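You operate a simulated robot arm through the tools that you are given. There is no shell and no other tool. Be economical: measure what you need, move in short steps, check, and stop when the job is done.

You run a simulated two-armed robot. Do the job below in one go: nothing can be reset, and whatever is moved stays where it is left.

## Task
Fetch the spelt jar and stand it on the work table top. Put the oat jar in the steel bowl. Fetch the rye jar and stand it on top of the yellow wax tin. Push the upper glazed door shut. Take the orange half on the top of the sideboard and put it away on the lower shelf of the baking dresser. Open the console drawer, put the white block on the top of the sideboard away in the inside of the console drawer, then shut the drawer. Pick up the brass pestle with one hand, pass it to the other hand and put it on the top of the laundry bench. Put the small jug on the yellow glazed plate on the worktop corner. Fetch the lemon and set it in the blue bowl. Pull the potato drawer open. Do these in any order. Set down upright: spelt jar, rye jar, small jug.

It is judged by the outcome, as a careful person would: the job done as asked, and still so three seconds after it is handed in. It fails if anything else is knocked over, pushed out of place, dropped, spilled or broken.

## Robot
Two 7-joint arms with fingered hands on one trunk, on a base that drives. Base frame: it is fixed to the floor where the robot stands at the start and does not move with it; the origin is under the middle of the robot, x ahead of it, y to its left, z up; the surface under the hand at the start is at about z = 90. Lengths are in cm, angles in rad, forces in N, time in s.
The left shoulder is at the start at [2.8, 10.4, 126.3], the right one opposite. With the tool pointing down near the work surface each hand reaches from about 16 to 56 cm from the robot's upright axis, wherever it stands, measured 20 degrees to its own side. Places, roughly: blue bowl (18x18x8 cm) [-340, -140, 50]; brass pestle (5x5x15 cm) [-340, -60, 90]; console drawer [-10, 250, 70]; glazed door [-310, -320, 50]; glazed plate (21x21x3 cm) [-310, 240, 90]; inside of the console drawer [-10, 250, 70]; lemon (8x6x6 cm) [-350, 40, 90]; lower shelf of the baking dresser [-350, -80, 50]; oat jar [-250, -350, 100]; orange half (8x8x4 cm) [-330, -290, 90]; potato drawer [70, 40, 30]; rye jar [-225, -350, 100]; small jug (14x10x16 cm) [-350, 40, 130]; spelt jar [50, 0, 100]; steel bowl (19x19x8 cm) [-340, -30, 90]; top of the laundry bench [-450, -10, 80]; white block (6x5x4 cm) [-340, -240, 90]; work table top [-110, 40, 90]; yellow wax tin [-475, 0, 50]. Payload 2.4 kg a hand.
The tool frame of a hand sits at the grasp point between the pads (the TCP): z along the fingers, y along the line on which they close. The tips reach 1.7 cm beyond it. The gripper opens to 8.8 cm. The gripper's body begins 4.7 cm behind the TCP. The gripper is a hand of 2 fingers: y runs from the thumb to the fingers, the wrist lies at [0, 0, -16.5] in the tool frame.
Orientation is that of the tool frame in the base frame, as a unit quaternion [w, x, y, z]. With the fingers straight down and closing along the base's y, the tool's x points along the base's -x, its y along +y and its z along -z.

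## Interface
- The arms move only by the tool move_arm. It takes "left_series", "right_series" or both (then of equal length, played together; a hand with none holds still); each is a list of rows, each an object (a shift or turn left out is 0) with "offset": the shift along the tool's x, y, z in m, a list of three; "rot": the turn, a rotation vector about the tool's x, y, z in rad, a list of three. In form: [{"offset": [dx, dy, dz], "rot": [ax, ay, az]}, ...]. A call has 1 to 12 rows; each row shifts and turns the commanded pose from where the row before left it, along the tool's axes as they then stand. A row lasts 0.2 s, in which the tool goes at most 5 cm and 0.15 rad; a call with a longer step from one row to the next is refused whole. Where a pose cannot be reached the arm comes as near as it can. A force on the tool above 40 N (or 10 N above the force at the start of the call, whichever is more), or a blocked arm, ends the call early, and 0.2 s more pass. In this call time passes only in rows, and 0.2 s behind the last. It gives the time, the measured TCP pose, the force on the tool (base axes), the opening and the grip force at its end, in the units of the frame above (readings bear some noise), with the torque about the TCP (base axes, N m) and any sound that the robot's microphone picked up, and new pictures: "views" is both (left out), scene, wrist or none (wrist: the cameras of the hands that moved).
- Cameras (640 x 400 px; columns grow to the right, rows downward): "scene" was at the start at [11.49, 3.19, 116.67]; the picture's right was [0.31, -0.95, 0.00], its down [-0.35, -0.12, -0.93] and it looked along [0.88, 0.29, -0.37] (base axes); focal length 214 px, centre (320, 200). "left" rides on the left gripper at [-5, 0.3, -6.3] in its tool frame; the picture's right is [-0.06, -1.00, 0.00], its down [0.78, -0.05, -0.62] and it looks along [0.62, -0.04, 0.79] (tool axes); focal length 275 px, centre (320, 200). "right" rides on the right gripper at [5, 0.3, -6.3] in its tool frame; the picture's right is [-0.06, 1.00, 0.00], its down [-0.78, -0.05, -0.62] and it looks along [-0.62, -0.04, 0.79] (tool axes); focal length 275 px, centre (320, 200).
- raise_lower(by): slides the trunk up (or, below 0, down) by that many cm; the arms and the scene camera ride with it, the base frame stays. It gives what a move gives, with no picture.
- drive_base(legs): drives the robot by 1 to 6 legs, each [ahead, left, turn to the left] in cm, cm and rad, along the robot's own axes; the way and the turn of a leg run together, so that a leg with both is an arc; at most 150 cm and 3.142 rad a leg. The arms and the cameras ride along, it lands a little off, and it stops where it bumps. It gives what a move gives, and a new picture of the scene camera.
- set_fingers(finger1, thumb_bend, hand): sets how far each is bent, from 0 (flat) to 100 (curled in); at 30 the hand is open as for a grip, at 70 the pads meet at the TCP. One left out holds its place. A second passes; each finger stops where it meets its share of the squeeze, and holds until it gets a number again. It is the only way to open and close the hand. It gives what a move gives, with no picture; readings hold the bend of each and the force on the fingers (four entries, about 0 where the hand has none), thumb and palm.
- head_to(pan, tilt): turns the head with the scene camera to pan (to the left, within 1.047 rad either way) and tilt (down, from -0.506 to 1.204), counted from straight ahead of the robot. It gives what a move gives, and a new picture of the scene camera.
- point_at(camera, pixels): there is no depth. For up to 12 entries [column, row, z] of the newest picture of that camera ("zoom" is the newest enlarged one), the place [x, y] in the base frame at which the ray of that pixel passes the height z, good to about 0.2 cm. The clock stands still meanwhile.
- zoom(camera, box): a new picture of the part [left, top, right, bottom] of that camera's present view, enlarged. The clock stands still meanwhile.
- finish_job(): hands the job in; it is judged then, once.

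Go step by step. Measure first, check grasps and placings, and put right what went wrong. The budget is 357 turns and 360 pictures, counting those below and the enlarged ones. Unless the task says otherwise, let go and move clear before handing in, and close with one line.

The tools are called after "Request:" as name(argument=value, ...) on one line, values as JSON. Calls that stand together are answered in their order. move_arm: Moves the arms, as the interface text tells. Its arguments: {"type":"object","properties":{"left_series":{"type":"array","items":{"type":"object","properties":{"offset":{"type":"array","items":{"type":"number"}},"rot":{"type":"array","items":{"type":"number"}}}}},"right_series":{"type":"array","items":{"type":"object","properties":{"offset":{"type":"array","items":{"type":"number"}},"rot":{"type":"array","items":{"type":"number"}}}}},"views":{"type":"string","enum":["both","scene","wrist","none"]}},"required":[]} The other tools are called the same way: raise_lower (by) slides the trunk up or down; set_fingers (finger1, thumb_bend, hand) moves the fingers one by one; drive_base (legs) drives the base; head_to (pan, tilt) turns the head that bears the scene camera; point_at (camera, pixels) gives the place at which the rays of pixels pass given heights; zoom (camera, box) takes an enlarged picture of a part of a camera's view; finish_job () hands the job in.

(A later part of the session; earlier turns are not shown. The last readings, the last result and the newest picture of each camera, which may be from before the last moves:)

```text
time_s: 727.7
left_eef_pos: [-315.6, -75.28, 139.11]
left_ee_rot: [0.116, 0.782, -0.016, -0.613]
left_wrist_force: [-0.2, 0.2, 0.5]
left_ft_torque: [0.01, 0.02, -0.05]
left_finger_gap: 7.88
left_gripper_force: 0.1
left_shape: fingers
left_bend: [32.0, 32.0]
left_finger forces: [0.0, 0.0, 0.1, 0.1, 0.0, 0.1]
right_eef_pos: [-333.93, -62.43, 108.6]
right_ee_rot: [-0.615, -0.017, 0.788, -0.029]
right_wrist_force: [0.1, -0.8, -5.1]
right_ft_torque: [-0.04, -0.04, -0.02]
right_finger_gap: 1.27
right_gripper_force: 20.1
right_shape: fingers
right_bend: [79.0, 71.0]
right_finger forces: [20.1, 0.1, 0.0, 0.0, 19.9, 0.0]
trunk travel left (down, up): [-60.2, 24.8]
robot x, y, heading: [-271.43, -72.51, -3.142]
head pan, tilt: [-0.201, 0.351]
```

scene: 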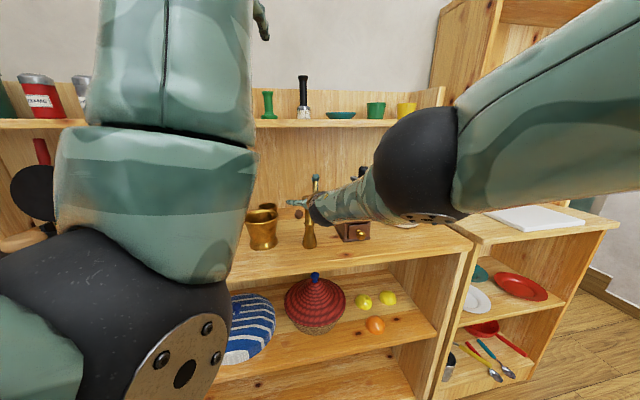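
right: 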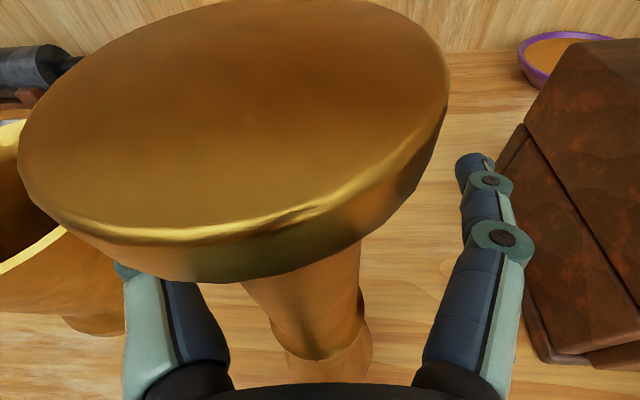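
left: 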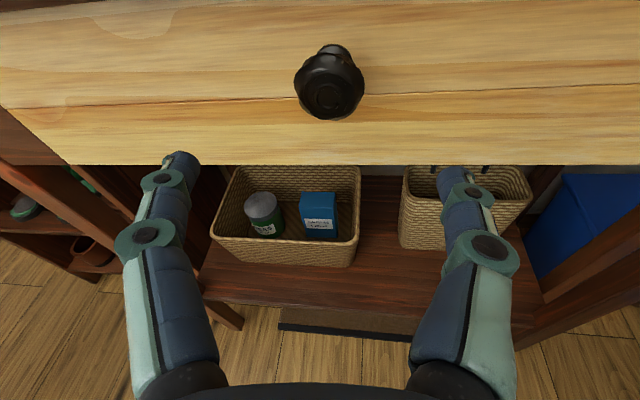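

Lifted: 5 N weight, 20 N grip. Back off into open space, draw the right hand in, and bring the left hand down to its left for the hand-over.

Request:
drive_base(legs=[[-38, 0, 0]])

Request:
move_arm(right_series=[{"offset": [0, -0.01, -0.02]}, {"offset": [0, -0.01, -0.02]}, {"offset": [0, -0.01, -0.02]}, {"offset": [0, -0.01, -0.02]}, {"offset": [0, -0.01, -0.02]}, {"offset": [0, 0, -0.01]}, {}, {}, {}, {}], left_series=[{"offset": [0.01, 0.035, 0]}, {"offset": [0.01, 0.035, 0]}, {"offset": [0.02, 0.03, 0]}, {"offset": [0.035, 0.02, 0]}, {"offset": [0.04, 0.015, 0]}, {"offset": [0.04, 0.015, 0]}, {"offset": [0.04, 0.015, 0]}, {"offset": [0.04, 0.01, 0]}, {"offset": [0.04, 0, 0]}, {"offset": [0.04, 0, 0]}], views="none")

Request:
move_arm(left_series=[{"rot": [0.13, -0.027, 0.03]}, {"rot": [0.13, -0.027, 0.03]}, {"rot": [0.13, -0.027, 0.03]}, {"rot": [0.13, -0.027, 0.03]}, {"rot": [0.13, -0.027, 0.03]}, {"rot": [0.13, -0.027, 0.03]}, {"rot": [0.13, -0.027, 0.03]}], views="both")

```text
time_s: 730.1
left_eef_pos: [-277.37, -75.5, 139.21]
left_ee_rot: [0.116, 0.782, -0.015, -0.612]
left_wrist_force: [0.3, 0.2, 0.8]
left_ft_torque: [0.02, 0.02, -0.02]
left_finger_gap: 7.9
left_gripper_force: 0.1
left_shape: fingers
left_bend: [32.0, 32.0]
left_finger forces: [0.0, 0.1, 0.1, 0.0, 0.1, 0.1]
right_eef_pos: [-295.83, -62.56, 108.83]
right_ee_rot: [-0.616, -0.018, 0.787, -0.029]
right_wrist_force: [-0.2, -0.1, -6.3]
right_ft_torque: [-0.01, -0.02, -0.03]
right_finger_gap: 1.27
right_gripper_force: 20.1
right_shape: fingers
right_bend: [79.0, 71.0]
right_finger forces: [20.1, 0.1, 0.0, 0.0, 20.0, 0.1]
trunk travel left (down, up): [-60.2, 24.8]
robot x, y, heading: [-233.35, -72.33, -3.14]
head pan, tilt: [-0.201, 0.351]
```

scene: 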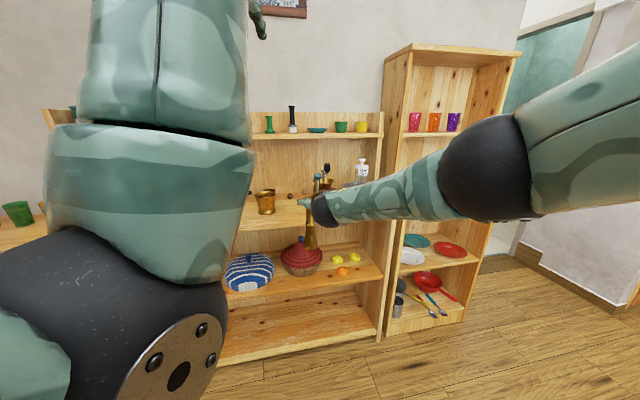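

```text
time_s: 731.4
left_eef_pos: [-273.22, -91.63, 138.04]
left_ee_rot: [0.138, 0.712, -0.007, -0.689]
left_wrist_force: [-1.0, 0.7, -0.4]
left_ft_torque: [-0.02, 0.01, 0.02]
left_finger_gap: 7.92
left_gripper_force: 0.2
left_shape: fingers
left_bend: [32.0, 32.0]
left_finger forces: [0.0, 0.0, 0.1, 0.0, 0.1, 0.0]
left hand out of reach, approached as far as the arm can: row 6
right_eef_pos: [-285.62, -66.98, 111.13]
right_ee_rot: [-0.614, -0.019, 0.789, -0.029]
right_wrist_force: [-0.3, 0.0, -5.6]
right_ft_torque: [0.02, -0.05, 0.0]
right_finger_gap: 1.24
right_gripper_force: 20.1
right_shape: fingers
right_bend: [79.0, 72.0]
right_finger forces: [20.4, 0.0, 0.0, 0.0, 19.8, 0.0]
trunk travel left (down, up): [-60.2, 24.8]
robot x, y, heading: [-233.65, -72.24, -3.137]
head pan, tilt: [-0.201, 0.351]
stopped in row 6 (left hand): the arm was blocked; the commanded pose is now the measured one
```

```text
time_s: 733.0
left_eef_pos: [-273.24, -91.57, 137.87]
left_ee_rot: [0.126, -0.629, 0.392, 0.659]
left_wrist_force: [1.0, 0.3, 0.4]
left_ft_torque: [-0.01, -0.01, -0.01]
left_finger_gap: 7.93
left_gripper_force: 0.1
left_shape: fingers
left_bend: [32.0, 32.0]
left_finger forces: [0.0, 0.0, 0.0, 0.0, 0.1, 0.0]
right_eef_pos: [-285.62, -66.89, 111.23]
right_ee_rot: [-0.615, -0.018, 0.788, -0.029]
right_wrist_force: [-1.2, 0.1, -5.1]
right_ft_torque: [-0.03, -0.06, 0.02]
right_finger_gap: 1.25
right_gripper_force: 19.8
right_shape: fingers
right_bend: [79.0, 72.0]
right_finger forces: [20.6, 0.1, 0.0, 0.1, 20.0, 0.0]
trunk travel left (down, up): [-60.2, 24.8]
robot x, y, heading: [-233.41, -72.23, -3.141]
head pan, tilt: [-0.201, 0.351]
```

scene: 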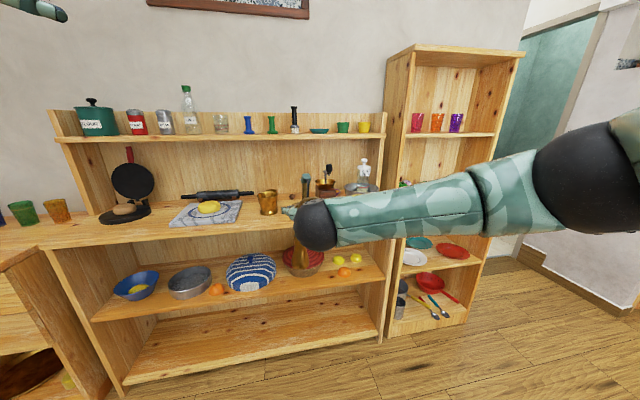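
left: 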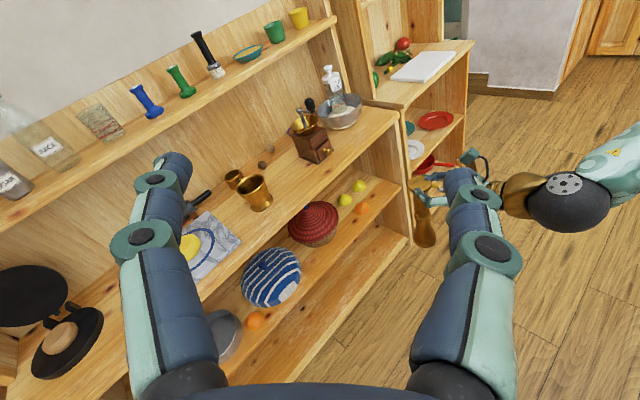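

The left hand now points right-forward. Level its roll and bring it down beside the hanging pestle.

Request:
move_arm(left_series=[{"rot": [0, 0, -0.123]}, {"rot": [0, 0, -0.123]}, {"rot": [0, 0, -0.123]}, {"offset": [0.0363, -0.0096, 0.0163]}, {"offset": [0.0363, -0.0096, 0.0163]}, {"offset": [0.0363, -0.0096, 0.0163]}, {"offset": [0.0363, -0.0096, 0.0163]}, {"offset": [0.0363, -0.0096, 0.0163]}, {"offset": [0.0363, -0.0096, 0.0163]}, {"offset": [0.0363, -0.0096, 0.0163]}, {"offset": [0.0363, -0.0096, 0.0163]}, {"offset": [0.0363, -0.0096, 0.0163]}], views="none")

```text
time_s: 735.6
left_eef_pos: [-275.74, -77.42, 103.92]
left_ee_rot: [-0.244, 0.691, -0.268, -0.625]
left_wrist_force: [-0.4, -0.1, 0.8]
left_ft_torque: [-0.01, -0.02, -0.01]
left_finger_gap: 7.93
left_gripper_force: 0.0
left_shape: fingers
left_bend: [32.0, 32.0]
left_finger forces: [0.0, 0.0, 0.0, 0.1, 0.0, 0.0]
right_eef_pos: [-285.57, -66.73, 111.3]
right_ee_rot: [-0.615, -0.018, 0.788, -0.029]
right_wrist_force: [-0.7, -1.1, -4.4]
right_ft_torque: [0.0, 0.0, -0.02]
right_finger_gap: 1.24
right_gripper_force: 20.1
right_shape: fingers
right_bend: [79.0, 72.0]
right_finger forces: [20.6, 0.0, 0.0, 0.0, 19.9, 0.1]
trunk travel left (down, up): [-60.2, 24.8]
robot x, y, heading: [-232.92, -72.39, -3.14]
head pan, tilt: [-0.201, 0.351]
```

Request:
zoom(camera="left", box=[0, 0, 640, 400])

```text
1.00 times, centred on (320, 200) of left (not enlarged: the box is as wide or as high as the picture)
```

zoom: 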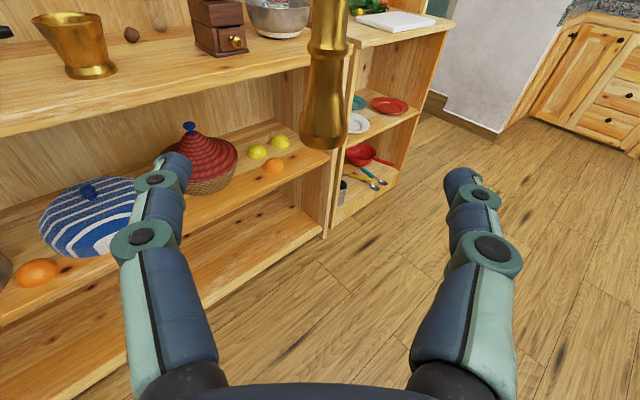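

Pestle is on axis, ~16 cm ahead. Advance 14.5 cm (1 cm higher, above the ring) and close the left on the shaft.

Request:
set_fingers(hand="left", finger1=40, thumb_bend=40)

Request:
move_arm(left_series=[{"offset": [-0.0061, 0, 0.0361]}, {"offset": [-0.0061, 0, 0.0361]}, {"offset": [-0.0061, 0, 0.0361]}, {"offset": [-0.0061, 0, 0.0361]}], views="wrist")

```text
time_s: 736.6
left_eef_pos: [-275.79, -77.32, 103.83]
left_ee_rot: [-0.246, 0.691, -0.27, -0.624]
left_wrist_force: [0.5, 0.7, -0.4]
left_ft_torque: [-0.01, -0.02, 0.01]
left_finger_gap: 6.24
left_gripper_force: 0.0
left_shape: fingers
left_bend: [40.0, 40.0]
left_finger forces: [0.1, 0.0, 0.0, 0.0, 0.0, 0.0]
right_eef_pos: [-285.7, -66.83, 111.25]
right_ee_rot: [-0.615, -0.019, 0.788, -0.029]
right_wrist_force: [0.6, 0.2, -4.2]
right_ft_torque: [0.03, -0.03, 0.01]
right_finger_gap: 1.26
right_gripper_force: 20.1
right_shape: fingers
right_bend: [79.0, 72.0]
right_finger forces: [20.6, 0.1, 0.0, 0.0, 19.9, 0.1]
trunk travel left (down, up): [-60.2, 24.8]
robot x, y, heading: [-233.79, -72.29, -3.138]
head pan, tilt: [-0.201, 0.351]
```

```text
time_s: 737.6
left_eef_pos: [-286.61, -67.24, 105.03]
left_ee_rot: [-0.244, 0.691, -0.269, -0.625]
left_wrist_force: [0.2, -0.7, 0.4]
left_ft_torque: [-0.02, 0.01, 0.01]
left_finger_gap: 6.21
left_gripper_force: 0.2
left_shape: fingers
left_bend: [40.0, 40.0]
left_finger forces: [0.0, 0.0, 0.1, 0.0, 0.0, 0.0]
right_eef_pos: [-285.72, -66.79, 111.25]
right_ee_rot: [-0.614, -0.018, 0.788, -0.029]
right_wrist_force: [-0.6, -0.2, -5.4]
right_ft_torque: [0.02, -0.07, 0.0]
right_finger_gap: 1.24
right_gripper_force: 20.0
right_shape: fingers
right_bend: [79.0, 72.0]
right_finger forces: [20.7, 0.0, 0.0, 0.0, 19.9, 0.0]
trunk travel left (down, up): [-60.2, 24.8]
robot x, y, heading: [-233.19, -72.25, -3.133]
head pan, tilt: [-0.201, 0.351]
```

left: 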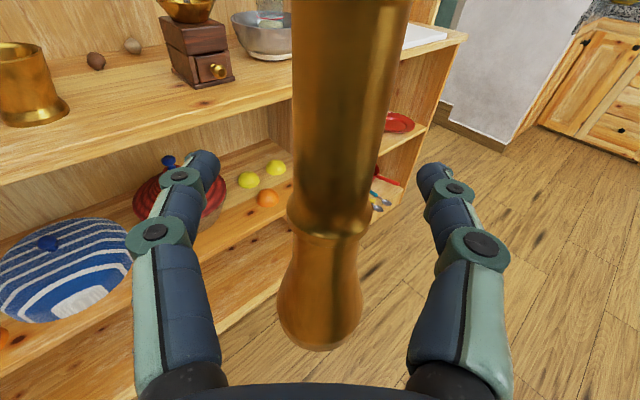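

The axis is ~0.5 behind the pads; back 1.9 cm for the fingertip pinch that works, shift 0.4, and close firmly.

Request:
move_arm(left_series=[{"offset": [0.002, -0.004, -0.019]}], views="none")

Request:
set_fingers(hand="left", finger1=80, thumb_bend=80)

```text
time_s: 738.0
left_eef_pos: [-284.85, -68.46, 104.77]
left_ee_rot: [-0.245, 0.69, -0.269, -0.625]
left_wrist_force: [0.5, -1.2, 0.0]
left_ft_torque: [-0.02, -0.01, 0.01]
left_finger_gap: 6.24
left_gripper_force: 0.0
left_shape: fingers
left_bend: [40.0, 40.0]
left_finger forces: [0.0, 0.0, 0.0, 0.0, 0.0, 0.0]
right_eef_pos: [-285.5, -66.86, 111.25]
right_ee_rot: [-0.615, -0.018, 0.788, -0.029]
right_wrist_force: [0.5, -0.3, -4.2]
right_ft_torque: [0.0, -0.06, -0.02]
right_finger_gap: 1.23
right_gripper_force: 20.2
right_shape: fingers
right_bend: [79.0, 72.0]
right_finger forces: [20.6, 0.0, 0.0, 0.0, 20.0, 0.0]
trunk travel left (down, up): [-60.2, 24.8]
robot x, y, heading: [-233.49, -72.32, -3.14]
head pan, tilt: [-0.201, 0.351]
```

```text
time_s: 739.0
left_eef_pos: [-284.77, -68.46, 104.9]
left_ee_rot: [-0.245, 0.691, -0.269, -0.625]
left_wrist_force: [0.9, -0.6, -0.5]
left_ft_torque: [0.0, -0.03, 0.0]
left_finger_gap: 0.03
left_gripper_force: 0.1
left_shape: fingers
left_bend: [76.0, 75.0]
left_finger forces: [0.1, 0.0, 0.0, 0.0, 0.0, 0.0]
right_eef_pos: [-285.58, -66.93, 111.33]
right_ee_rot: [-0.614, -0.019, 0.788, -0.03]
right_wrist_force: [-0.1, 0.5, -4.2]
right_ft_torque: [0.03, -0.05, -0.02]
right_finger_gap: 1.25
right_gripper_force: 20.0
right_shape: fingers
right_bend: [79.0, 72.0]
right_finger forces: [20.4, 0.0, 0.1, 0.0, 19.5, 0.0]
trunk travel left (down, up): [-60.2, 24.8]
robot x, y, heading: [-233.5, -72.59, -3.139]
head pan, tilt: [-0.201, 0.351]
```

No contact: it's beyond the tips. With the right hand holding it fixed, step forward and retry by feel.

Request:
set_fingers(hand="left", finger1=44, thumb_bend=44)

Request:
move_arm(left_series=[{"offset": [-0.001, 0, 0.011]}], views="none")

Request:
set_fingers(hand="left", finger1=76, thumb_bend=76)

```text
time_s: 740.0
left_eef_pos: [-284.84, -68.32, 104.92]
left_ee_rot: [-0.244, 0.691, -0.269, -0.624]
left_wrist_force: [-1.0, -0.2, 0.7]
left_ft_torque: [0.01, 0.04, 0.02]
left_finger_gap: 5.27
left_gripper_force: 0.1
left_shape: fingers
left_bend: [44.0, 44.0]
left_finger forces: [0.1, 0.0, 0.1, 0.1, 0.0, 0.1]
right_eef_pos: [-285.63, -66.82, 111.26]
right_ee_rot: [-0.614, -0.018, 0.788, -0.029]
right_wrist_force: [-0.4, 0.3, -5.2]
right_ft_torque: [-0.03, -0.04, 0.05]
right_finger_gap: 1.24
right_gripper_force: 19.7
right_shape: fingers
right_bend: [79.0, 73.0]
right_finger forces: [20.0, 0.0, 0.1, 0.0, 19.4, 0.1]
trunk travel left (down, up): [-60.2, 24.8]
robot x, y, heading: [-233.03, -72.38, -3.144]
head pan, tilt: [-0.201, 0.351]
```

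```text
time_s: 740.4
left_eef_pos: [-285.66, -67.5, 104.82]
left_ee_rot: [-0.245, 0.69, -0.269, -0.625]
left_wrist_force: [0.0, 1.1, 0.4]
left_ft_torque: [0.0, -0.01, -0.01]
left_finger_gap: 5.24
left_gripper_force: 0.1
left_shape: fingers
left_bend: [44.0, 44.0]
left_finger forces: [0.0, 0.0, 0.1, 0.0, 0.0, 0.0]
right_eef_pos: [-285.63, -66.81, 111.21]
right_ee_rot: [-0.614, -0.018, 0.788, -0.029]
right_wrist_force: [0.0, 0.8, -5.0]
right_ft_torque: [0.02, -0.04, -0.01]
right_finger_gap: 1.23
right_gripper_force: 19.6
right_shape: fingers
right_bend: [79.0, 73.0]
right_finger forces: [20.1, 0.0, 0.0, 0.0, 19.5, 0.0]
trunk travel left (down, up): [-60.2, 24.8]
robot x, y, heading: [-233.35, -72.36, -3.137]
head pan, tilt: [-0.201, 0.351]
```

```text
time_s: 741.4
left_eef_pos: [-285.65, -67.61, 104.93]
left_ee_rot: [-0.245, 0.691, -0.269, -0.625]
left_wrist_force: [0.9, 1.8, -0.1]
left_ft_torque: [-0.02, 0.01, -0.03]
left_finger_gap: 1.5
left_gripper_force: 8.3
left_shape: fingers
left_bend: [67.0, 66.0]
left_finger forces: [7.7, 0.0, 0.0, 0.0, 8.9, 0.0]
right_eef_pos: [-285.66, -66.97, 111.34]
right_ee_rot: [-0.614, -0.018, 0.788, -0.028]
right_wrist_force: [-0.1, -1.8, -4.0]
right_ft_torque: [-0.08, -0.03, 0.02]
right_finger_gap: 1.24
right_gripper_force: 20.1
right_shape: fingers
right_bend: [79.0, 73.0]
right_finger forces: [19.1, 0.0, 0.0, 0.0, 20.4, 0.0]
trunk travel left (down, up): [-60.2, 24.8]
robot x, y, heading: [-233.5, -72.52, -3.137]
head pan, tilt: [-0.201, 0.351]
```

Contact at a 1.5 gap. Step 0.5 further for a fuller grip.

Request:
set_fingers(hand="left", finger1=48, thumb_bend=48)

Request:
move_arm(left_series=[{"offset": [-0.0005, 0, 0.006]}], views="none")

Request:
set_fingers(hand="left", finger1=85, thumb_bend=85)

```text
time_s: 742.4
left_eef_pos: [-285.62, -67.65, 104.97]
left_ee_rot: [-0.246, 0.69, -0.27, -0.625]
left_wrist_force: [-0.4, 0.1, -0.9]
left_ft_torque: [0.01, 0.02, -0.01]
left_finger_gap: 4.31
left_gripper_force: 0.1
left_shape: fingers
left_bend: [48.0, 48.0]
left_finger forces: [0.1, 0.0, 0.1, 0.0, 0.0, 0.0]
right_eef_pos: [-285.61, -66.87, 111.2]
right_ee_rot: [-0.615, -0.018, 0.788, -0.029]
right_wrist_force: [0.9, 0.5, -3.5]
right_ft_torque: [-0.02, -0.02, -0.04]
right_finger_gap: 1.23
right_gripper_force: 19.8
right_shape: fingers
right_bend: [79.0, 73.0]
right_finger forces: [19.9, 0.0, 0.1, 0.1, 19.5, 0.1]
trunk travel left (down, up): [-60.2, 24.8]
robot x, y, heading: [-233.31, -72.32, -3.137]
head pan, tilt: [-0.201, 0.351]
```

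```text
time_s: 742.8
left_eef_pos: [-286.11, -67.29, 104.92]
left_ee_rot: [-0.245, 0.691, -0.269, -0.625]
left_wrist_force: [-0.6, 0.1, 0.2]
left_ft_torque: [0.0, 0.0, -0.01]
left_finger_gap: 4.33
left_gripper_force: 0.1
left_shape: fingers
left_bend: [48.0, 48.0]
left_finger forces: [0.0, 0.1, 0.0, 0.0, 0.0, 0.1]
right_eef_pos: [-285.55, -66.95, 111.39]
right_ee_rot: [-0.614, -0.019, 0.788, -0.03]
right_wrist_force: [0.1, -0.4, -4.6]
right_ft_torque: [0.01, -0.07, 0.01]
right_finger_gap: 1.22
right_gripper_force: 19.7
right_shape: fingers
right_bend: [79.0, 73.0]
right_finger forces: [19.9, 0.1, 0.1, 0.0, 19.5, 0.0]
trunk travel left (down, up): [-60.2, 24.8]
robot x, y, heading: [-233.37, -72.02, -3.136]
head pan, tilt: [-0.201, 0.351]
```

```text
time_s: 743.8
left_eef_pos: [-286.06, -67.2, 104.87]
left_ee_rot: [-0.245, 0.691, -0.268, -0.626]
left_wrist_force: [-0.6, 3.7, 1.0]
left_ft_torque: [-0.01, 0.02, -0.05]
left_finger_gap: 1.06
left_gripper_force: 13.1
left_shape: fingers
left_bend: [74.0, 69.0]
left_finger forces: [11.9, 0.0, 0.0, 0.0, 13.8, 0.0]
right_eef_pos: [-285.67, -66.86, 111.3]
right_ee_rot: [-0.615, -0.019, 0.788, -0.029]
right_wrist_force: [0.3, -3.3, -2.8]
right_ft_torque: [-0.21, -0.04, 0.06]
right_finger_gap: 1.24
right_gripper_force: 21.1
right_shape: fingers
right_bend: [79.0, 73.0]
right_finger forces: [19.0, 0.1, 0.0, 0.0, 22.8, 0.0]
trunk travel left (down, up): [-60.2, 24.8]
robot x, y, heading: [-233.44, -72.24, -3.139]
head pan, tilt: [-0.201, 0.351]
```

Less centred here; return 0.55 back and squeeze fully.

Request:
set_fingers(hand="left", finger1=48, thumb_bend=48)

Request:
move_arm(left_series=[{"offset": [0.0005, 0, -0.0065]}], views="none")

Request:
set_fingers(hand="left", finger1=95, thumb_bend=95)

```text
time_s: 744.8
left_eef_pos: [-285.99, -67.19, 104.95]
left_ee_rot: [-0.245, 0.691, -0.269, -0.624]
left_wrist_force: [0.6, 0.6, 0.3]
left_ft_torque: [0.02, 0.03, 0.02]
left_finger_gap: 4.31
left_gripper_force: 0.0
left_shape: fingers
left_bend: [48.0, 48.0]
left_finger forces: [0.0, 0.0, 0.0, 0.1, 0.1, 0.1]
right_eef_pos: [-285.59, -66.91, 111.32]
right_ee_rot: [-0.614, -0.019, 0.788, -0.029]
right_wrist_force: [0.9, -0.2, -4.7]
right_ft_torque: [0.01, -0.1, -0.02]
right_finger_gap: 1.24
right_gripper_force: 20.0
right_shape: fingers
right_bend: [79.0, 73.0]
right_finger forces: [20.3, 0.1, 0.0, 0.0, 19.7, 0.1]
trunk travel left (down, up): [-60.2, 24.8]
robot x, y, heading: [-233.44, -72.31, -3.135]
head pan, tilt: [-0.201, 0.351]
```

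```text
time_s: 745.2
left_eef_pos: [-285.6, -67.72, 104.95]
left_ee_rot: [-0.244, 0.691, -0.269, -0.625]
left_wrist_force: [0.6, 0.2, -0.1]
left_ft_torque: [0.01, -0.01, 0.02]
left_finger_gap: 4.32
left_gripper_force: 0.1
left_shape: fingers
left_bend: [48.0, 48.0]
left_finger forces: [0.0, 0.0, 0.1, 0.0, 0.1, 0.0]
right_eef_pos: [-285.66, -66.84, 111.27]
right_ee_rot: [-0.614, -0.019, 0.788, -0.03]
right_wrist_force: [-0.6, 1.3, -5.4]
right_ft_torque: [-0.02, -0.04, 0.02]
right_finger_gap: 1.24
right_gripper_force: 20.1
right_shape: fingers
right_bend: [79.0, 73.0]
right_finger forces: [20.3, 0.0, 0.1, 0.1, 19.7, 0.0]
trunk travel left (down, up): [-60.2, 24.8]
robot x, y, heading: [-233.41, -72.37, -3.138]
head pan, tilt: [-0.201, 0.351]
```

```text
time_s: 746.2
left_eef_pos: [-285.63, -67.79, 105.01]
left_ee_rot: [-0.246, 0.69, -0.27, -0.625]
left_wrist_force: [0.7, 4.6, -0.7]
left_ft_torque: [-0.08, -0.01, -0.14]
left_finger_gap: 1.39
left_gripper_force: 21.5
left_shape: fingers
left_bend: [78.0, 69.0]
left_finger forces: [19.7, 0.0, 0.0, 0.0, 23.4, 0.0]
right_eef_pos: [-285.6, -66.84, 111.22]
right_ee_rot: [-0.615, -0.018, 0.788, -0.029]
right_wrist_force: [-1.1, -3.9, -3.5]
right_ft_torque: [-0.17, -0.02, 0.13]
right_finger_gap: 1.21
right_gripper_force: 20.1
right_shape: fingers
right_bend: [79.0, 73.0]
right_finger forces: [17.4, 0.0, 0.0, 0.0, 22.6, 0.1]
trunk travel left (down, up): [-60.2, 24.8]
robot x, y, heading: [-233.76, -72.55, -3.137]
head pan, tilt: [-0.201, 0.351]
```

Left holds at 21 N. Release the right hand.

Request:
set_fingers(hand="right", finger1=36, thumb_bend=36)

Request:
move_arm(right_series=[{"offset": [0, 0, -0.015]}, {"offset": [0, 0, -0.02]}, {"offset": [0, 0, -0.03]}], views="scene")

```text
time_s: 747.2
left_eef_pos: [-285.58, -67.67, 104.92]
left_ee_rot: [-0.245, 0.691, -0.269, -0.625]
left_wrist_force: [-0.3, -0.7, 0.8]
left_ft_torque: [-0.05, -0.03, 0.03]
left_finger_gap: 1.34
left_gripper_force: 21.0
left_shape: fingers
left_bend: [79.0, 72.0]
left_finger forces: [21.5, 0.0, 0.0, 0.0, 21.5, 0.1]
right_eef_pos: [-285.62, -66.87, 111.2]
right_ee_rot: [-0.615, -0.019, 0.788, -0.03]
right_wrist_force: [-0.9, 0.6, 1.1]
right_ft_torque: [-0.02, -0.01, -0.01]
right_finger_gap: 7.0
right_gripper_force: 0.2
right_shape: fingers
right_bend: [36.0, 36.0]
right_finger forces: [0.0, 0.0, 0.1, 0.1, 0.0, 0.0]
trunk travel left (down, up): [-60.2, 24.8]
robot x, y, heading: [-233.29, -72.29, -3.136]
head pan, tilt: [-0.201, 0.351]
```

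```text
time_s: 748.0
left_eef_pos: [-285.49, -67.69, 105.06]
left_ee_rot: [-0.245, 0.691, -0.269, -0.625]
left_wrist_force: [0.4, -0.3, 1.0]
left_ft_torque: [-0.03, -0.05, -0.02]
left_finger_gap: 1.36
left_gripper_force: 21.7
left_shape: fingers
left_bend: [79.0, 72.0]
left_finger forces: [21.6, 0.0, 0.0, 0.0, 21.6, 0.1]
right_eef_pos: [-279.21, -66.29, 112.86]
right_ee_rot: [-0.615, -0.019, 0.788, -0.03]
right_wrist_force: [-0.3, -0.7, -0.3]
right_ft_torque: [-0.04, 0.03, -0.03]
right_finger_gap: 7.06
right_gripper_force: 0.0
right_shape: fingers
right_bend: [36.0, 36.0]
right_finger forces: [0.1, 0.0, 0.1, 0.0, 0.1, 0.1]
trunk travel left (down, up): [-60.2, 24.8]
robot x, y, heading: [-233.44, -71.85, -3.136]
head pan, tilt: [-0.201, 0.351]
```

scene: 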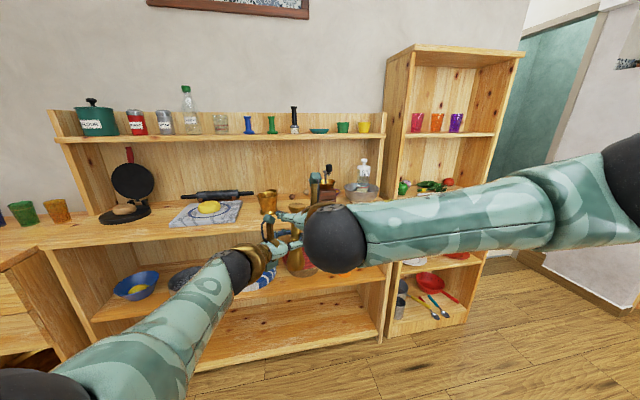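

Request:
zoom(camera="left", box=[0, 0, 640, 400])

```text
1.00 times, centred on (320, 200) of left (not enlarged: the box is as wide or as high as the picture)
```

zoom: 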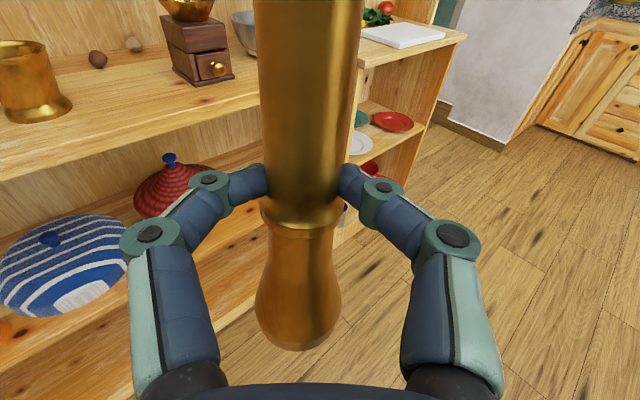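

The pestle is firmly in the left hand. Move the right hand aside and forward, then drive toward the laundry doorway.

Request:
move_arm(right_series=[{"offset": [0, 0.035, 0]}, {"offset": [0, 0.035, 0]}, {"offset": [0, 0.035, 0]}, {"offset": [0, 0.03, 0.02]}, {"offset": [0, 0, 0.03]}, {"offset": [0, 0, 0.03]}, {"offset": [0, 0, 0.03]}], views="none")

Request:
drive_base(legs=[[0, -150, 0], [0, -38.5, -0.004], [118, 0, 0]])

```text
time_s: 749.6
left_eef_pos: [-285.73, -67.71, 104.98]
left_ee_rot: [-0.245, 0.691, -0.269, -0.625]
left_wrist_force: [0.2, 0.9, -0.5]
left_ft_torque: [0.0, -0.06, 0.0]
left_finger_gap: 1.34
left_gripper_force: 21.4
left_shape: fingers
left_bend: [79.0, 72.0]
left_finger forces: [21.5, 0.0, 0.0, 0.1, 21.4, 0.1]
right_eef_pos: [-291.0, -53.71, 109.78]
right_ee_rot: [-0.615, -0.02, 0.788, -0.03]
right_wrist_force: [1.1, -0.1, -0.1]
right_ft_torque: [0.02, 0.0, 0.02]
right_finger_gap: 7.06
right_gripper_force: 0.1
right_shape: fingers
right_bend: [36.0, 36.0]
right_finger forces: [0.0, 0.0, 0.1, 0.1, 0.0, 0.0]
trunk travel left (down, up): [-60.2, 24.8]
robot x, y, heading: [-233.56, -72.15, -3.14]
head pan, tilt: [-0.201, 0.351]
```

```text
time_s: 764.7
left_eef_pos: [-405.46, 120.11, 104.9]
left_ee_rot: [-0.241, 0.692, -0.265, -0.626]
left_wrist_force: [-0.8, 0.1, 0.3]
left_ft_torque: [-0.05, -0.04, 0.0]
left_finger_gap: 1.35
left_gripper_force: 21.4
left_shape: fingers
left_bend: [79.0, 72.0]
left_finger forces: [21.5, 0.1, 0.0, 0.0, 21.6, 0.1]
right_eef_pos: [-410.95, 134.11, 109.83]
right_ee_rot: [-0.615, -0.023, 0.788, -0.033]
right_wrist_force: [1.0, -0.3, -0.3]
right_ft_torque: [-0.02, 0.0, -0.01]
right_finger_gap: 7.03
right_gripper_force: 0.1
right_shape: fingers
right_bend: [36.0, 36.0]
right_finger forces: [0.1, 0.0, 0.0, 0.0, 0.0, 0.0]
trunk travel left (down, up): [-60.2, 24.8]
robot x, y, heading: [-353.38, 115.75, -3.125]
head pan, tilt: [-0.201, 0.351]
```

scene: 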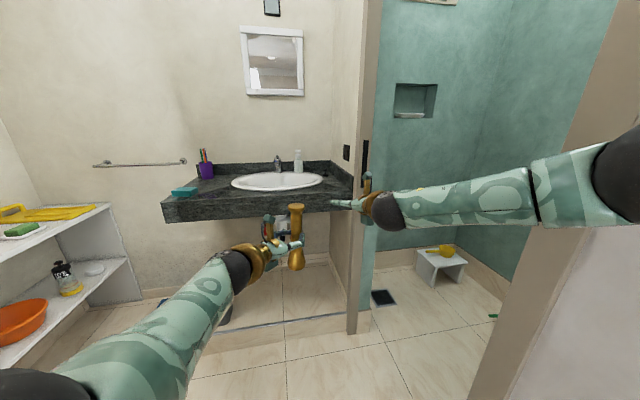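

Cross the sill with short legs.

Request:
drive_base(legs=[[8, 0, -0.016], [8, 0, 0], [8, 0, 0], [8, 0, 0], [8, 0, 0], [8, 0, 0]])

```text
time_s: 767.5
left_eef_pos: [-435.16, 115.95, 117.63]
left_ee_rot: [0.208, -0.613, 0.225, 0.728]
left_wrist_force: [-0.4, -0.6, -7.3]
left_ft_torque: [0.05, -0.03, -0.05]
left_finger_gap: 1.36
left_gripper_force: 22.3
left_shape: fingers
left_bend: [76.0, 82.0]
left_finger forces: [22.0, 0.0, 0.1, 0.0, 22.0, 0.0]
right_eef_pos: [-434.86, 120.24, 111.7]
right_ee_rot: [-0.583, -0.071, 0.787, -0.189]
right_wrist_force: [-0.3, 0.5, -0.6]
right_ft_torque: [-0.02, 0.0, 0.02]
right_finger_gap: 7.01
right_gripper_force: 0.0
right_shape: fingers
right_bend: [36.0, 36.0]
right_finger forces: [0.1, 0.1, 0.0, 0.0, 0.2, 0.0]
trunk travel left (down, up): [-60.2, 24.8]
robot x, y, heading: [-377.77, 116.0, 3.14]
head pan, tilt: [-0.201, 0.351]
stopped in leg 4: the robot was blocked; the commanded pose is now the measured one
```

scene: 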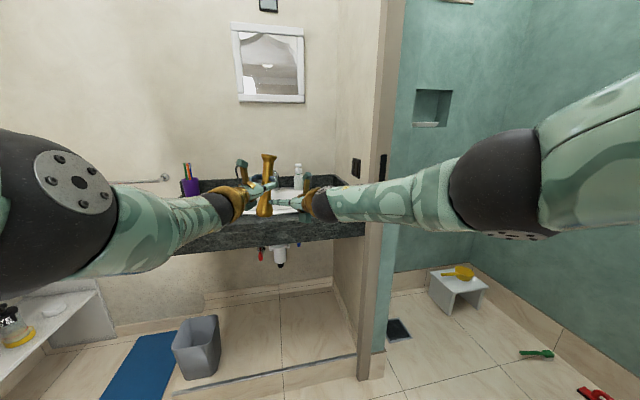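

Elbows are brushing the frame. Shift to the exact centre (y≈113.7) and continue in short legs.

Request:
drive_base(legs=[[0, 2.4, 0], [7, 0, 0]])

```text
time_s: 768.2
left_eef_pos: [-436.16, 113.67, 119.47]
left_ee_rot: [0.197, -0.618, 0.216, 0.73]
left_wrist_force: [0.4, -0.9, -5.3]
left_ft_torque: [0.01, -0.02, -0.01]
left_finger_gap: 1.35
left_gripper_force: 21.3
left_shape: fingers
left_bend: [78.0, 78.0]
left_finger forces: [21.6, 0.0, 0.1, 0.0, 21.1, 0.0]
right_eef_pos: [-434.1, 114.86, 109.99]
right_ee_rot: [-0.531, -0.108, 0.807, -0.235]
right_wrist_force: [-0.1, -0.1, -0.1]
right_ft_torque: [-0.02, -0.01, -0.04]
right_finger_gap: 7.09
right_gripper_force: 0.0
right_shape: fingers
right_bend: [36.0, 36.0]
right_finger forces: [0.0, 0.1, 0.0, 0.1, 0.0, 0.0]
trunk travel left (down, up): [-60.2, 24.8]
robot x, y, heading: [-377.69, 115.54, 3.142]
head pan, tilt: [-0.201, 0.351]
stopped in leg 1: the robot was blocked; the commanded pose is now the measured one
```

scene: 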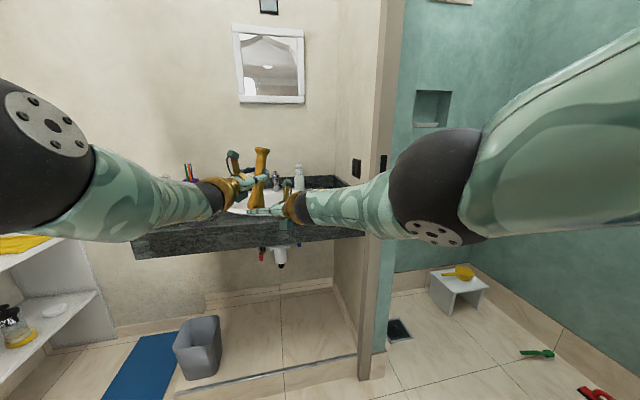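

Pull the right hand back from the pestle first.

Request:
move_arm(right_series=[{"offset": [-0.01, 0.01, -0.025]}, {"offset": [-0.01, 0.01, -0.025]}, {"offset": [-0.01, 0.01, -0.025]}], views="none")

Request:
drive_base(legs=[[0, 2, 0]])

```text
time_s: 768.5
left_eef_pos: [-436.31, 113.33, 118.64]
left_ee_rot: [0.198, -0.634, 0.211, 0.717]
left_wrist_force: [-0.4, -0.5, -4.8]
left_ft_torque: [-0.01, -0.04, 0.02]
left_finger_gap: 1.36
left_gripper_force: 21.5
left_shape: fingers
left_bend: [78.0, 77.0]
left_finger forces: [21.3, 0.0, 0.0, 0.0, 20.9, 0.0]
right_eef_pos: [-433.32, 114.68, 108.85]
right_ee_rot: [-0.506, -0.127, 0.819, -0.238]
right_wrist_force: [0.0, 1.0, -1.0]
right_ft_torque: [0.03, 0.01, -0.03]
right_finger_gap: 7.07
right_gripper_force: 0.1
right_shape: fingers
right_bend: [36.0, 36.0]
right_finger forces: [0.0, 0.0, 0.0, 0.0, 0.1, 0.1]
trunk travel left (down, up): [-60.2, 24.8]
robot x, y, heading: [-378.07, 115.65, 3.138]
head pan, tilt: [-0.201, 0.351]
stopped in row 1 (right hand): the arm was blocked; the commanded pose is now the measured one
```

```text
time_s: 769.2
left_eef_pos: [-436.29, 111.9, 117.23]
left_ee_rot: [0.201, -0.665, 0.201, 0.691]
left_wrist_force: [-0.4, -0.3, -5.4]
left_ft_torque: [0.04, -0.05, 0.02]
left_finger_gap: 1.38
left_gripper_force: 21.2
left_shape: fingers
left_bend: [78.0, 77.0]
left_finger forces: [21.4, 0.0, 0.0, 0.0, 21.1, 0.0]
right_eef_pos: [-433.34, 115.0, 108.13]
right_ee_rot: [-0.474, -0.118, 0.836, -0.25]
right_wrist_force: [0.1, -0.3, 0.8]
right_ft_torque: [-0.01, 0.02, -0.02]
right_finger_gap: 7.06
right_gripper_force: 0.0
right_shape: fingers
right_bend: [36.0, 36.0]
right_finger forces: [0.0, 0.1, 0.0, 0.0, 0.0, 0.1]
trunk travel left (down, up): [-60.2, 24.8]
robot x, y, heading: [-377.91, 115.22, 3.145]
head pan, tilt: [-0.201, 0.351]
stopped in leg 1: the robot was blocked; the commanded pose is now the measured one
```

scene: 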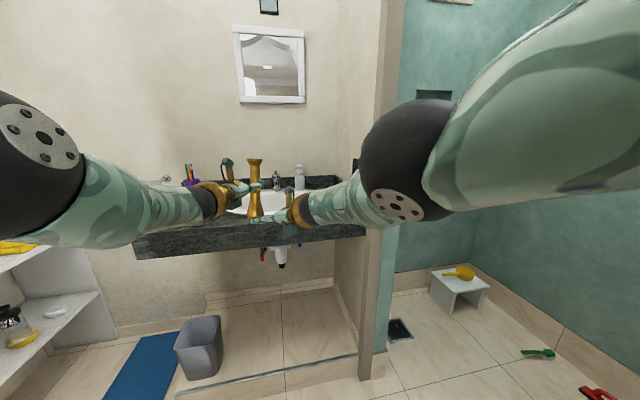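

Request:
move_arm(right_series=[{"offset": [-0.0254, 0.0154, 0.0226]}, {"offset": [-0.0254, 0.0154, 0.0226]}, {"offset": [-0.0254, 0.0154, 0.0226]}], views="none")

Request:
move_arm(right_series=[{"offset": [-0.0254, 0.0154, 0.0226]}, {"offset": [-0.0254, 0.0154, 0.0226]}, {"offset": [-0.0254, 0.0154, 0.0226]}], views="none")

Request:
move_arm(right_series=[{"offset": [-0.0254, 0.0154, 0.0226]}, {"offset": [-0.0254, 0.0154, 0.0226]}, {"offset": [-0.0254, 0.0154, 0.0226]}], views="none")

```text
time_s: 770.2
left_eef_pos: [-436.31, 111.7, 116.49]
left_ee_rot: [-0.205, 0.678, -0.199, -0.677]
left_wrist_force: [-0.8, 0.5, -4.8]
left_ft_torque: [0.05, -0.04, 0.01]
left_finger_gap: 1.35
left_gripper_force: 21.2
left_shape: fingers
left_bend: [78.0, 77.0]
left_finger forces: [21.3, 0.0, 0.0, 0.0, 21.3, 0.0]
right_eef_pos: [-432.45, 116.66, 105.79]
right_ee_rot: [-0.459, -0.111, 0.845, -0.249]
right_wrist_force: [-0.6, -0.3, -0.4]
right_ft_torque: [0.0, 0.02, 0.0]
right_finger_gap: 7.1
right_gripper_force: 0.1
right_shape: fingers
right_bend: [36.0, 36.0]
right_finger forces: [0.1, 0.1, 0.0, 0.0, 0.1, 0.0]
right hand out of reach, approached as far as the arm can: row 1, 2, 3
trunk travel left (down, up): [-60.2, 24.8]
robot x, y, heading: [-377.85, 115.36, 3.138]
head pan, tilt: [-0.201, 0.351]
stopped in row 3 (right hand): the arm was blocked; the commanded pose is now the measured one
```

```text
time_s: 771.0
left_eef_pos: [-436.4, 111.39, 115.78]
left_ee_rot: [-0.205, 0.693, -0.193, -0.664]
left_wrist_force: [0.1, -0.1, -4.8]
left_ft_torque: [0.03, -0.05, 0.02]
left_finger_gap: 1.36
left_gripper_force: 21.8
left_shape: fingers
left_bend: [78.0, 77.0]
left_finger forces: [21.3, 0.1, 0.0, 0.0, 21.1, 0.0]
right_eef_pos: [-431.55, 117.78, 103.94]
right_ee_rot: [-0.447, -0.112, 0.853, -0.246]
right_wrist_force: [0.5, 0.3, -0.4]
right_ft_torque: [0.02, 0.02, 0.02]
right_finger_gap: 7.09
right_gripper_force: 0.0
right_shape: fingers
right_bend: [36.0, 36.0]
right_finger forces: [0.0, 0.1, 0.0, 0.1, 0.1, 0.0]
right hand out of reach, approached as far as the arm can: row 1, 2, 3
trunk travel left (down, up): [-60.2, 24.8]
robot x, y, heading: [-377.69, 115.53, 3.137]
head pan, tilt: [-0.201, 0.351]
stopped in row 3 (right hand): the arm was blocked; the commanded pose is now the measured one
```

```text
time_s: 772.0
left_eef_pos: [-436.26, 110.87, 115.14]
left_ee_rot: [-0.207, 0.705, -0.188, -0.651]
left_wrist_force: [0.4, 0.3, -4.1]
left_ft_torque: [0.02, -0.02, -0.02]
left_finger_gap: 1.35
left_gripper_force: 21.4
left_shape: fingers
left_bend: [78.0, 77.0]
left_finger forces: [21.5, 0.1, 0.0, 0.0, 21.0, 0.1]
right_eef_pos: [-429.33, 117.62, 100.63]
right_ee_rot: [-0.434, -0.108, 0.858, -0.253]
right_wrist_force: [-0.2, 0.2, -0.8]
right_ft_torque: [-0.01, 0.01, -0.03]
right_finger_gap: 7.08
right_gripper_force: 0.0
right_shape: fingers
right_bend: [36.0, 36.0]
right_finger forces: [0.1, 0.0, 0.0, 0.0, 0.0, 0.0]
right hand out of reach, approached as far as the arm can: row 1, 2, 3
trunk travel left (down, up): [-60.2, 24.8]
robot x, y, heading: [-378.07, 115.35, 3.138]
head pan, tilt: [-0.201, 0.351]
stopped in row 3 (right hand): the arm was blocked; the commanded pose is now the measured one
```

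Request:
move_arm(right_series=[{"offset": [-0.02, 0.01, 0.02]}, {"offset": [-0.02, 0.01, 0.02]}, {"offset": [-0.02, 0.01, 0.02]}], views="none")

Request:
move_arm(right_series=[{}, {}, {}, {}], views="none")

Request:
move_arm(right_series=[{}, {}, {}, {}], views="none")

Request:
drive_base(legs=[[0, 2, 0]])

```text
time_s: 773.0
left_eef_pos: [-436.16, 110.66, 114.3]
left_ee_rot: [-0.208, 0.719, -0.182, -0.638]
left_wrist_force: [-0.5, -0.4, -4.3]
left_ft_torque: [0.0, -0.05, -0.04]
left_finger_gap: 1.35
left_gripper_force: 21.1
left_shape: fingers
left_bend: [78.0, 77.0]
left_finger forces: [21.3, 0.0, 0.0, 0.1, 21.0, 0.0]
right_eef_pos: [-429.21, 118.24, 100.51]
right_ee_rot: [-0.419, -0.103, 0.866, -0.253]
right_wrist_force: [0.0, 0.3, -0.2]
right_ft_torque: [-0.02, 0.01, -0.03]
right_finger_gap: 7.06
right_gripper_force: 0.0
right_shape: fingers
right_bend: [36.0, 36.0]
right_finger forces: [0.0, 0.1, 0.0, 0.0, 0.1, 0.0]
right hand out of reach, approached as far as the arm can: row 1, 2, 3
trunk travel left (down, up): [-60.2, 24.8]
robot x, y, heading: [-377.89, 115.44, 3.142]
head pan, tilt: [-0.201, 0.351]
stopped in row 3 (right hand): the arm was blocked; the commanded pose is now the measured one
```

```text
time_s: 774.2
left_eef_pos: [-436.19, 110.37, 113.77]
left_ee_rot: [-0.21, 0.731, -0.178, -0.624]
left_wrist_force: [-0.3, 0.4, -4.5]
left_ft_torque: [0.0, -0.03, 0.03]
left_finger_gap: 1.34
left_gripper_force: 21.2
left_shape: fingers
left_bend: [78.0, 77.0]
left_finger forces: [21.3, 0.1, 0.0, 0.0, 20.9, 0.0]
right_eef_pos: [-429.34, 118.58, 100.45]
right_ee_rot: [-0.404, -0.095, 0.874, -0.253]
right_wrist_force: [-0.2, 0.8, 0.2]
right_ft_torque: [0.01, 0.02, 0.01]
right_finger_gap: 7.09
right_gripper_force: 0.1
right_shape: fingers
right_bend: [36.0, 36.0]
right_finger forces: [0.0, 0.1, 0.0, 0.0, 0.1, 0.0]
trunk travel left (down, up): [-60.2, 24.8]
robot x, y, heading: [-377.72, 115.08, 3.137]
head pan, tilt: [-0.201, 0.351]
stopped in row 4 (right hand): the arm was blocked; the commanded pose is now the measured one
```

```text
time_s: 775.5
left_eef_pos: [-436.19, 110.22, 113.18]
left_ee_rot: [-0.21, 0.744, -0.172, -0.611]
left_wrist_force: [0.4, -0.7, -4.4]
left_ft_torque: [0.0, -0.04, 0.01]
left_finger_gap: 1.35
left_gripper_force: 21.1
left_shape: fingers
left_bend: [78.0, 77.0]
left_finger forces: [21.3, 0.1, 0.0, 0.0, 20.8, 0.0]
right_eef_pos: [-429.33, 119.11, 100.48]
right_ee_rot: [-0.388, -0.09, 0.881, -0.253]
right_wrist_force: [0.1, -0.2, -0.2]
right_ft_torque: [0.03, -0.01, 0.01]
right_finger_gap: 7.05
right_gripper_force: 0.1
right_shape: fingers
right_bend: [36.0, 36.0]
right_finger forces: [0.1, 0.1, 0.0, 0.0, 0.0, 0.0]
trunk travel left (down, up): [-60.2, 24.8]
robot x, y, heading: [-377.61, 114.79, 3.134]
head pan, tilt: [-0.201, 0.351]
stopped in row 4 (right hand): the arm was blocked; the commanded pose is now the measured one
```

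```text
time_s: 776.2
left_eef_pos: [-436.15, 108.17, 113.26]
left_ee_rot: [-0.212, 0.743, -0.172, -0.611]
left_wrist_force: [0.2, -0.3, -5.5]
left_ft_torque: [0.03, -0.02, 0.0]
left_finger_gap: 1.34
left_gripper_force: 21.4
left_shape: fingers
left_bend: [78.0, 77.0]
left_finger forces: [21.3, 0.1, 0.1, 0.1, 20.6, 0.0]
right_eef_pos: [-429.35, 116.95, 100.59]
right_ee_rot: [-0.39, -0.091, 0.881, -0.253]
right_wrist_force: [-0.1, -0.4, 0.5]
right_ft_torque: [0.02, -0.02, -0.01]
right_finger_gap: 7.09
right_gripper_force: 0.0
right_shape: fingers
right_bend: [36.0, 36.0]
right_finger forces: [0.0, 0.0, 0.0, 0.0, 0.0, 0.0]
trunk travel left (down, up): [-60.2, 24.8]
robot x, y, heading: [-377.76, 113.19, 3.14]
head pan, tilt: [-0.201, 0.351]
```

scene: 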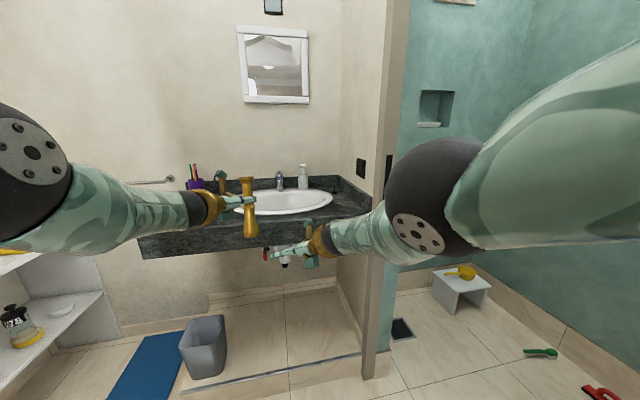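

Free. Continue in with short legs.

Request:
drive_base(legs=[[8, 0, 0], [8, 0, 0], [8, 0, 0], [8, 0, 0], [8, 0, 0]])

```text
time_s: 779.8
left_eef_pos: [-475.44, 108.49, 109.53]
left_ee_rot: [-0.214, 0.754, -0.17, -0.597]
left_wrist_force: [-1.0, 0.0, -5.8]
left_ft_torque: [0.03, 0.03, -0.01]
left_finger_gap: 1.37
left_gripper_force: 20.6
left_shape: fingers
left_bend: [78.0, 77.0]
left_finger forces: [20.7, 0.1, 0.0, 0.0, 19.8, 0.0]
right_eef_pos: [-468.29, 117.57, 97.62]
right_ee_rot: [-0.376, -0.085, 0.887, -0.255]
right_wrist_force: [2.9, 6.0, 39.2]
right_ft_torque: [1.7, 0.92, -0.28]
right_finger_gap: 7.66
right_gripper_force: 19.8
right_shape: fingers
right_bend: [38.0, 36.0]
right_finger forces: [39.9, 0.0, 0.0, 0.0, 0.0, 0.0]
trunk travel left (down, up): [-60.2, 24.8]
robot x, y, heading: [-414.04, 113.4, 3.135]
head pan, tilt: [-0.201, 0.351]
stopped in leg 5: the force on the tool passed its limit at 217 N (the readings are from after the stop); the commanded pose is now the measured one
```

scene: 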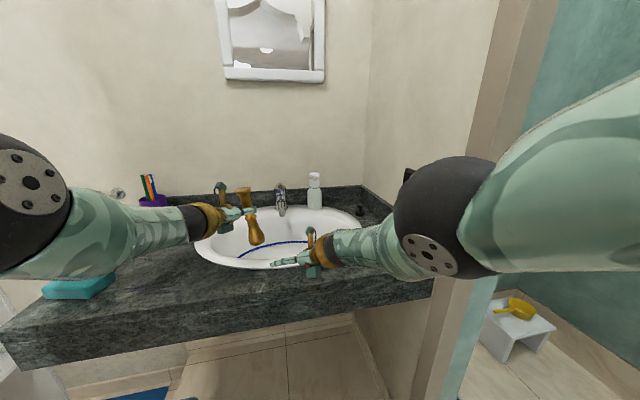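

The right fingers touched the sink edge. Raise and back slightly.

Request:
raise_lower(by=14)

Request:
move_arm(right_series=[{"offset": [0.02, 0, -0.03]}, {"offset": [0.02, 0, -0.03]}, {"offset": [0.02, 0, -0.03]}], views="none")

```text
time_s: 781.5
left_eef_pos: [-475.79, 108.39, 123.8]
left_ee_rot: [-0.214, 0.754, -0.169, -0.598]
left_wrist_force: [-0.5, 0.1, -5.0]
left_ft_torque: [0.0, -0.04, 0.0]
left_finger_gap: 1.35
left_gripper_force: 20.4
left_shape: fingers
left_bend: [78.0, 77.0]
left_finger forces: [20.8, 0.1, 0.1, 0.0, 20.2, 0.0]
right_eef_pos: [-468.19, 117.52, 111.24]
right_ee_rot: [-0.371, -0.084, 0.889, -0.256]
right_wrist_force: [-0.3, 0.8, 0.0]
right_ft_torque: [-0.02, -0.01, 0.0]
right_finger_gap: 7.12
right_gripper_force: 0.0
right_shape: fingers
right_bend: [36.0, 36.0]
right_finger forces: [0.1, 0.1, 0.0, 0.1, 0.0, 0.0]
trunk travel left (down, up): [-74.2, 10.8]
robot x, y, heading: [-413.91, 113.65, 3.134]
head pan, tilt: [-0.201, 0.351]
```

```text
time_s: 782.3
left_eef_pos: [-475.64, 108.36, 123.77]
left_ee_rot: [-0.215, 0.753, -0.17, -0.599]
left_wrist_force: [-0.1, -0.3, -5.1]
left_ft_torque: [-0.02, -0.02, -0.01]
left_finger_gap: 1.34
left_gripper_force: 20.4
left_shape: fingers
left_bend: [78.0, 77.0]
left_finger forces: [20.7, 0.1, 0.1, 0.0, 20.1, 0.1]
right_eef_pos: [-471.83, 121.68, 116.81]
right_ee_rot: [-0.371, -0.084, 0.889, -0.255]
right_wrist_force: [0.2, -0.6, 0.7]
right_ft_torque: [0.01, 0.0, 0.02]
right_finger_gap: 7.1
right_gripper_force: 0.1
right_shape: fingers
right_bend: [36.0, 36.0]
right_finger forces: [0.0, 0.0, 0.1, 0.0, 0.0, 0.1]
right hand out of reach, approached as far as the arm can: row 1, 2, 3
trunk travel left (down, up): [-74.2, 10.8]
robot x, y, heading: [-414.32, 113.48, 3.132]
head pan, tilt: [-0.201, 0.351]
```

Move along to the bench and turn toward it.

Request:
drive_base(legs=[[6, 62, 0], [0, 0, 0.79]])

```text
time_s: 787.9
left_eef_pos: [-460.38, 4.63, 123.69]
left_ee_rot: [0.033, 0.761, 0.133, -0.635]
left_wrist_force: [0.2, 0.0, -4.6]
left_ft_torque: [0.01, -0.04, -0.04]
left_finger_gap: 1.34
left_gripper_force: 20.2
left_shape: fingers
left_bend: [78.0, 77.0]
left_finger forces: [20.6, 0.1, 0.0, 0.1, 20.0, 0.0]
right_eef_pos: [-467.09, 16.69, 116.77]
right_ee_rot: [-0.245, -0.418, 0.788, -0.378]
right_wrist_force: [0.5, 0.8, -0.2]
right_ft_torque: [-0.01, 0.03, 0.01]
right_finger_gap: 7.11
right_gripper_force: 0.1
right_shape: fingers
right_bend: [36.0, 36.0]
right_finger forces: [0.0, 0.0, 0.0, 0.1, 0.1, 0.0]
trunk travel left (down, up): [-74.2, 10.8]
robot x, y, heading: [-420.74, 51.68, -2.362]
head pan, tilt: [-0.201, 0.351]
```

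scene: 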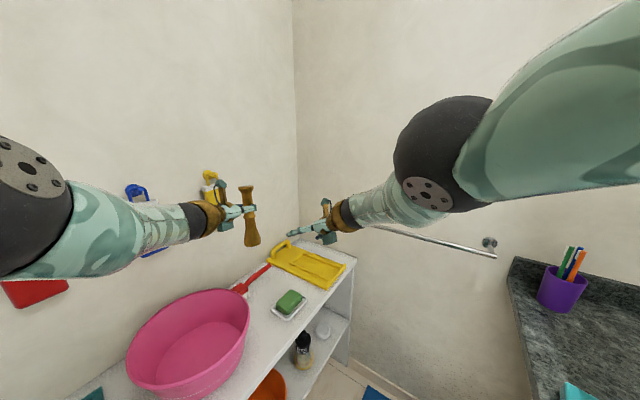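

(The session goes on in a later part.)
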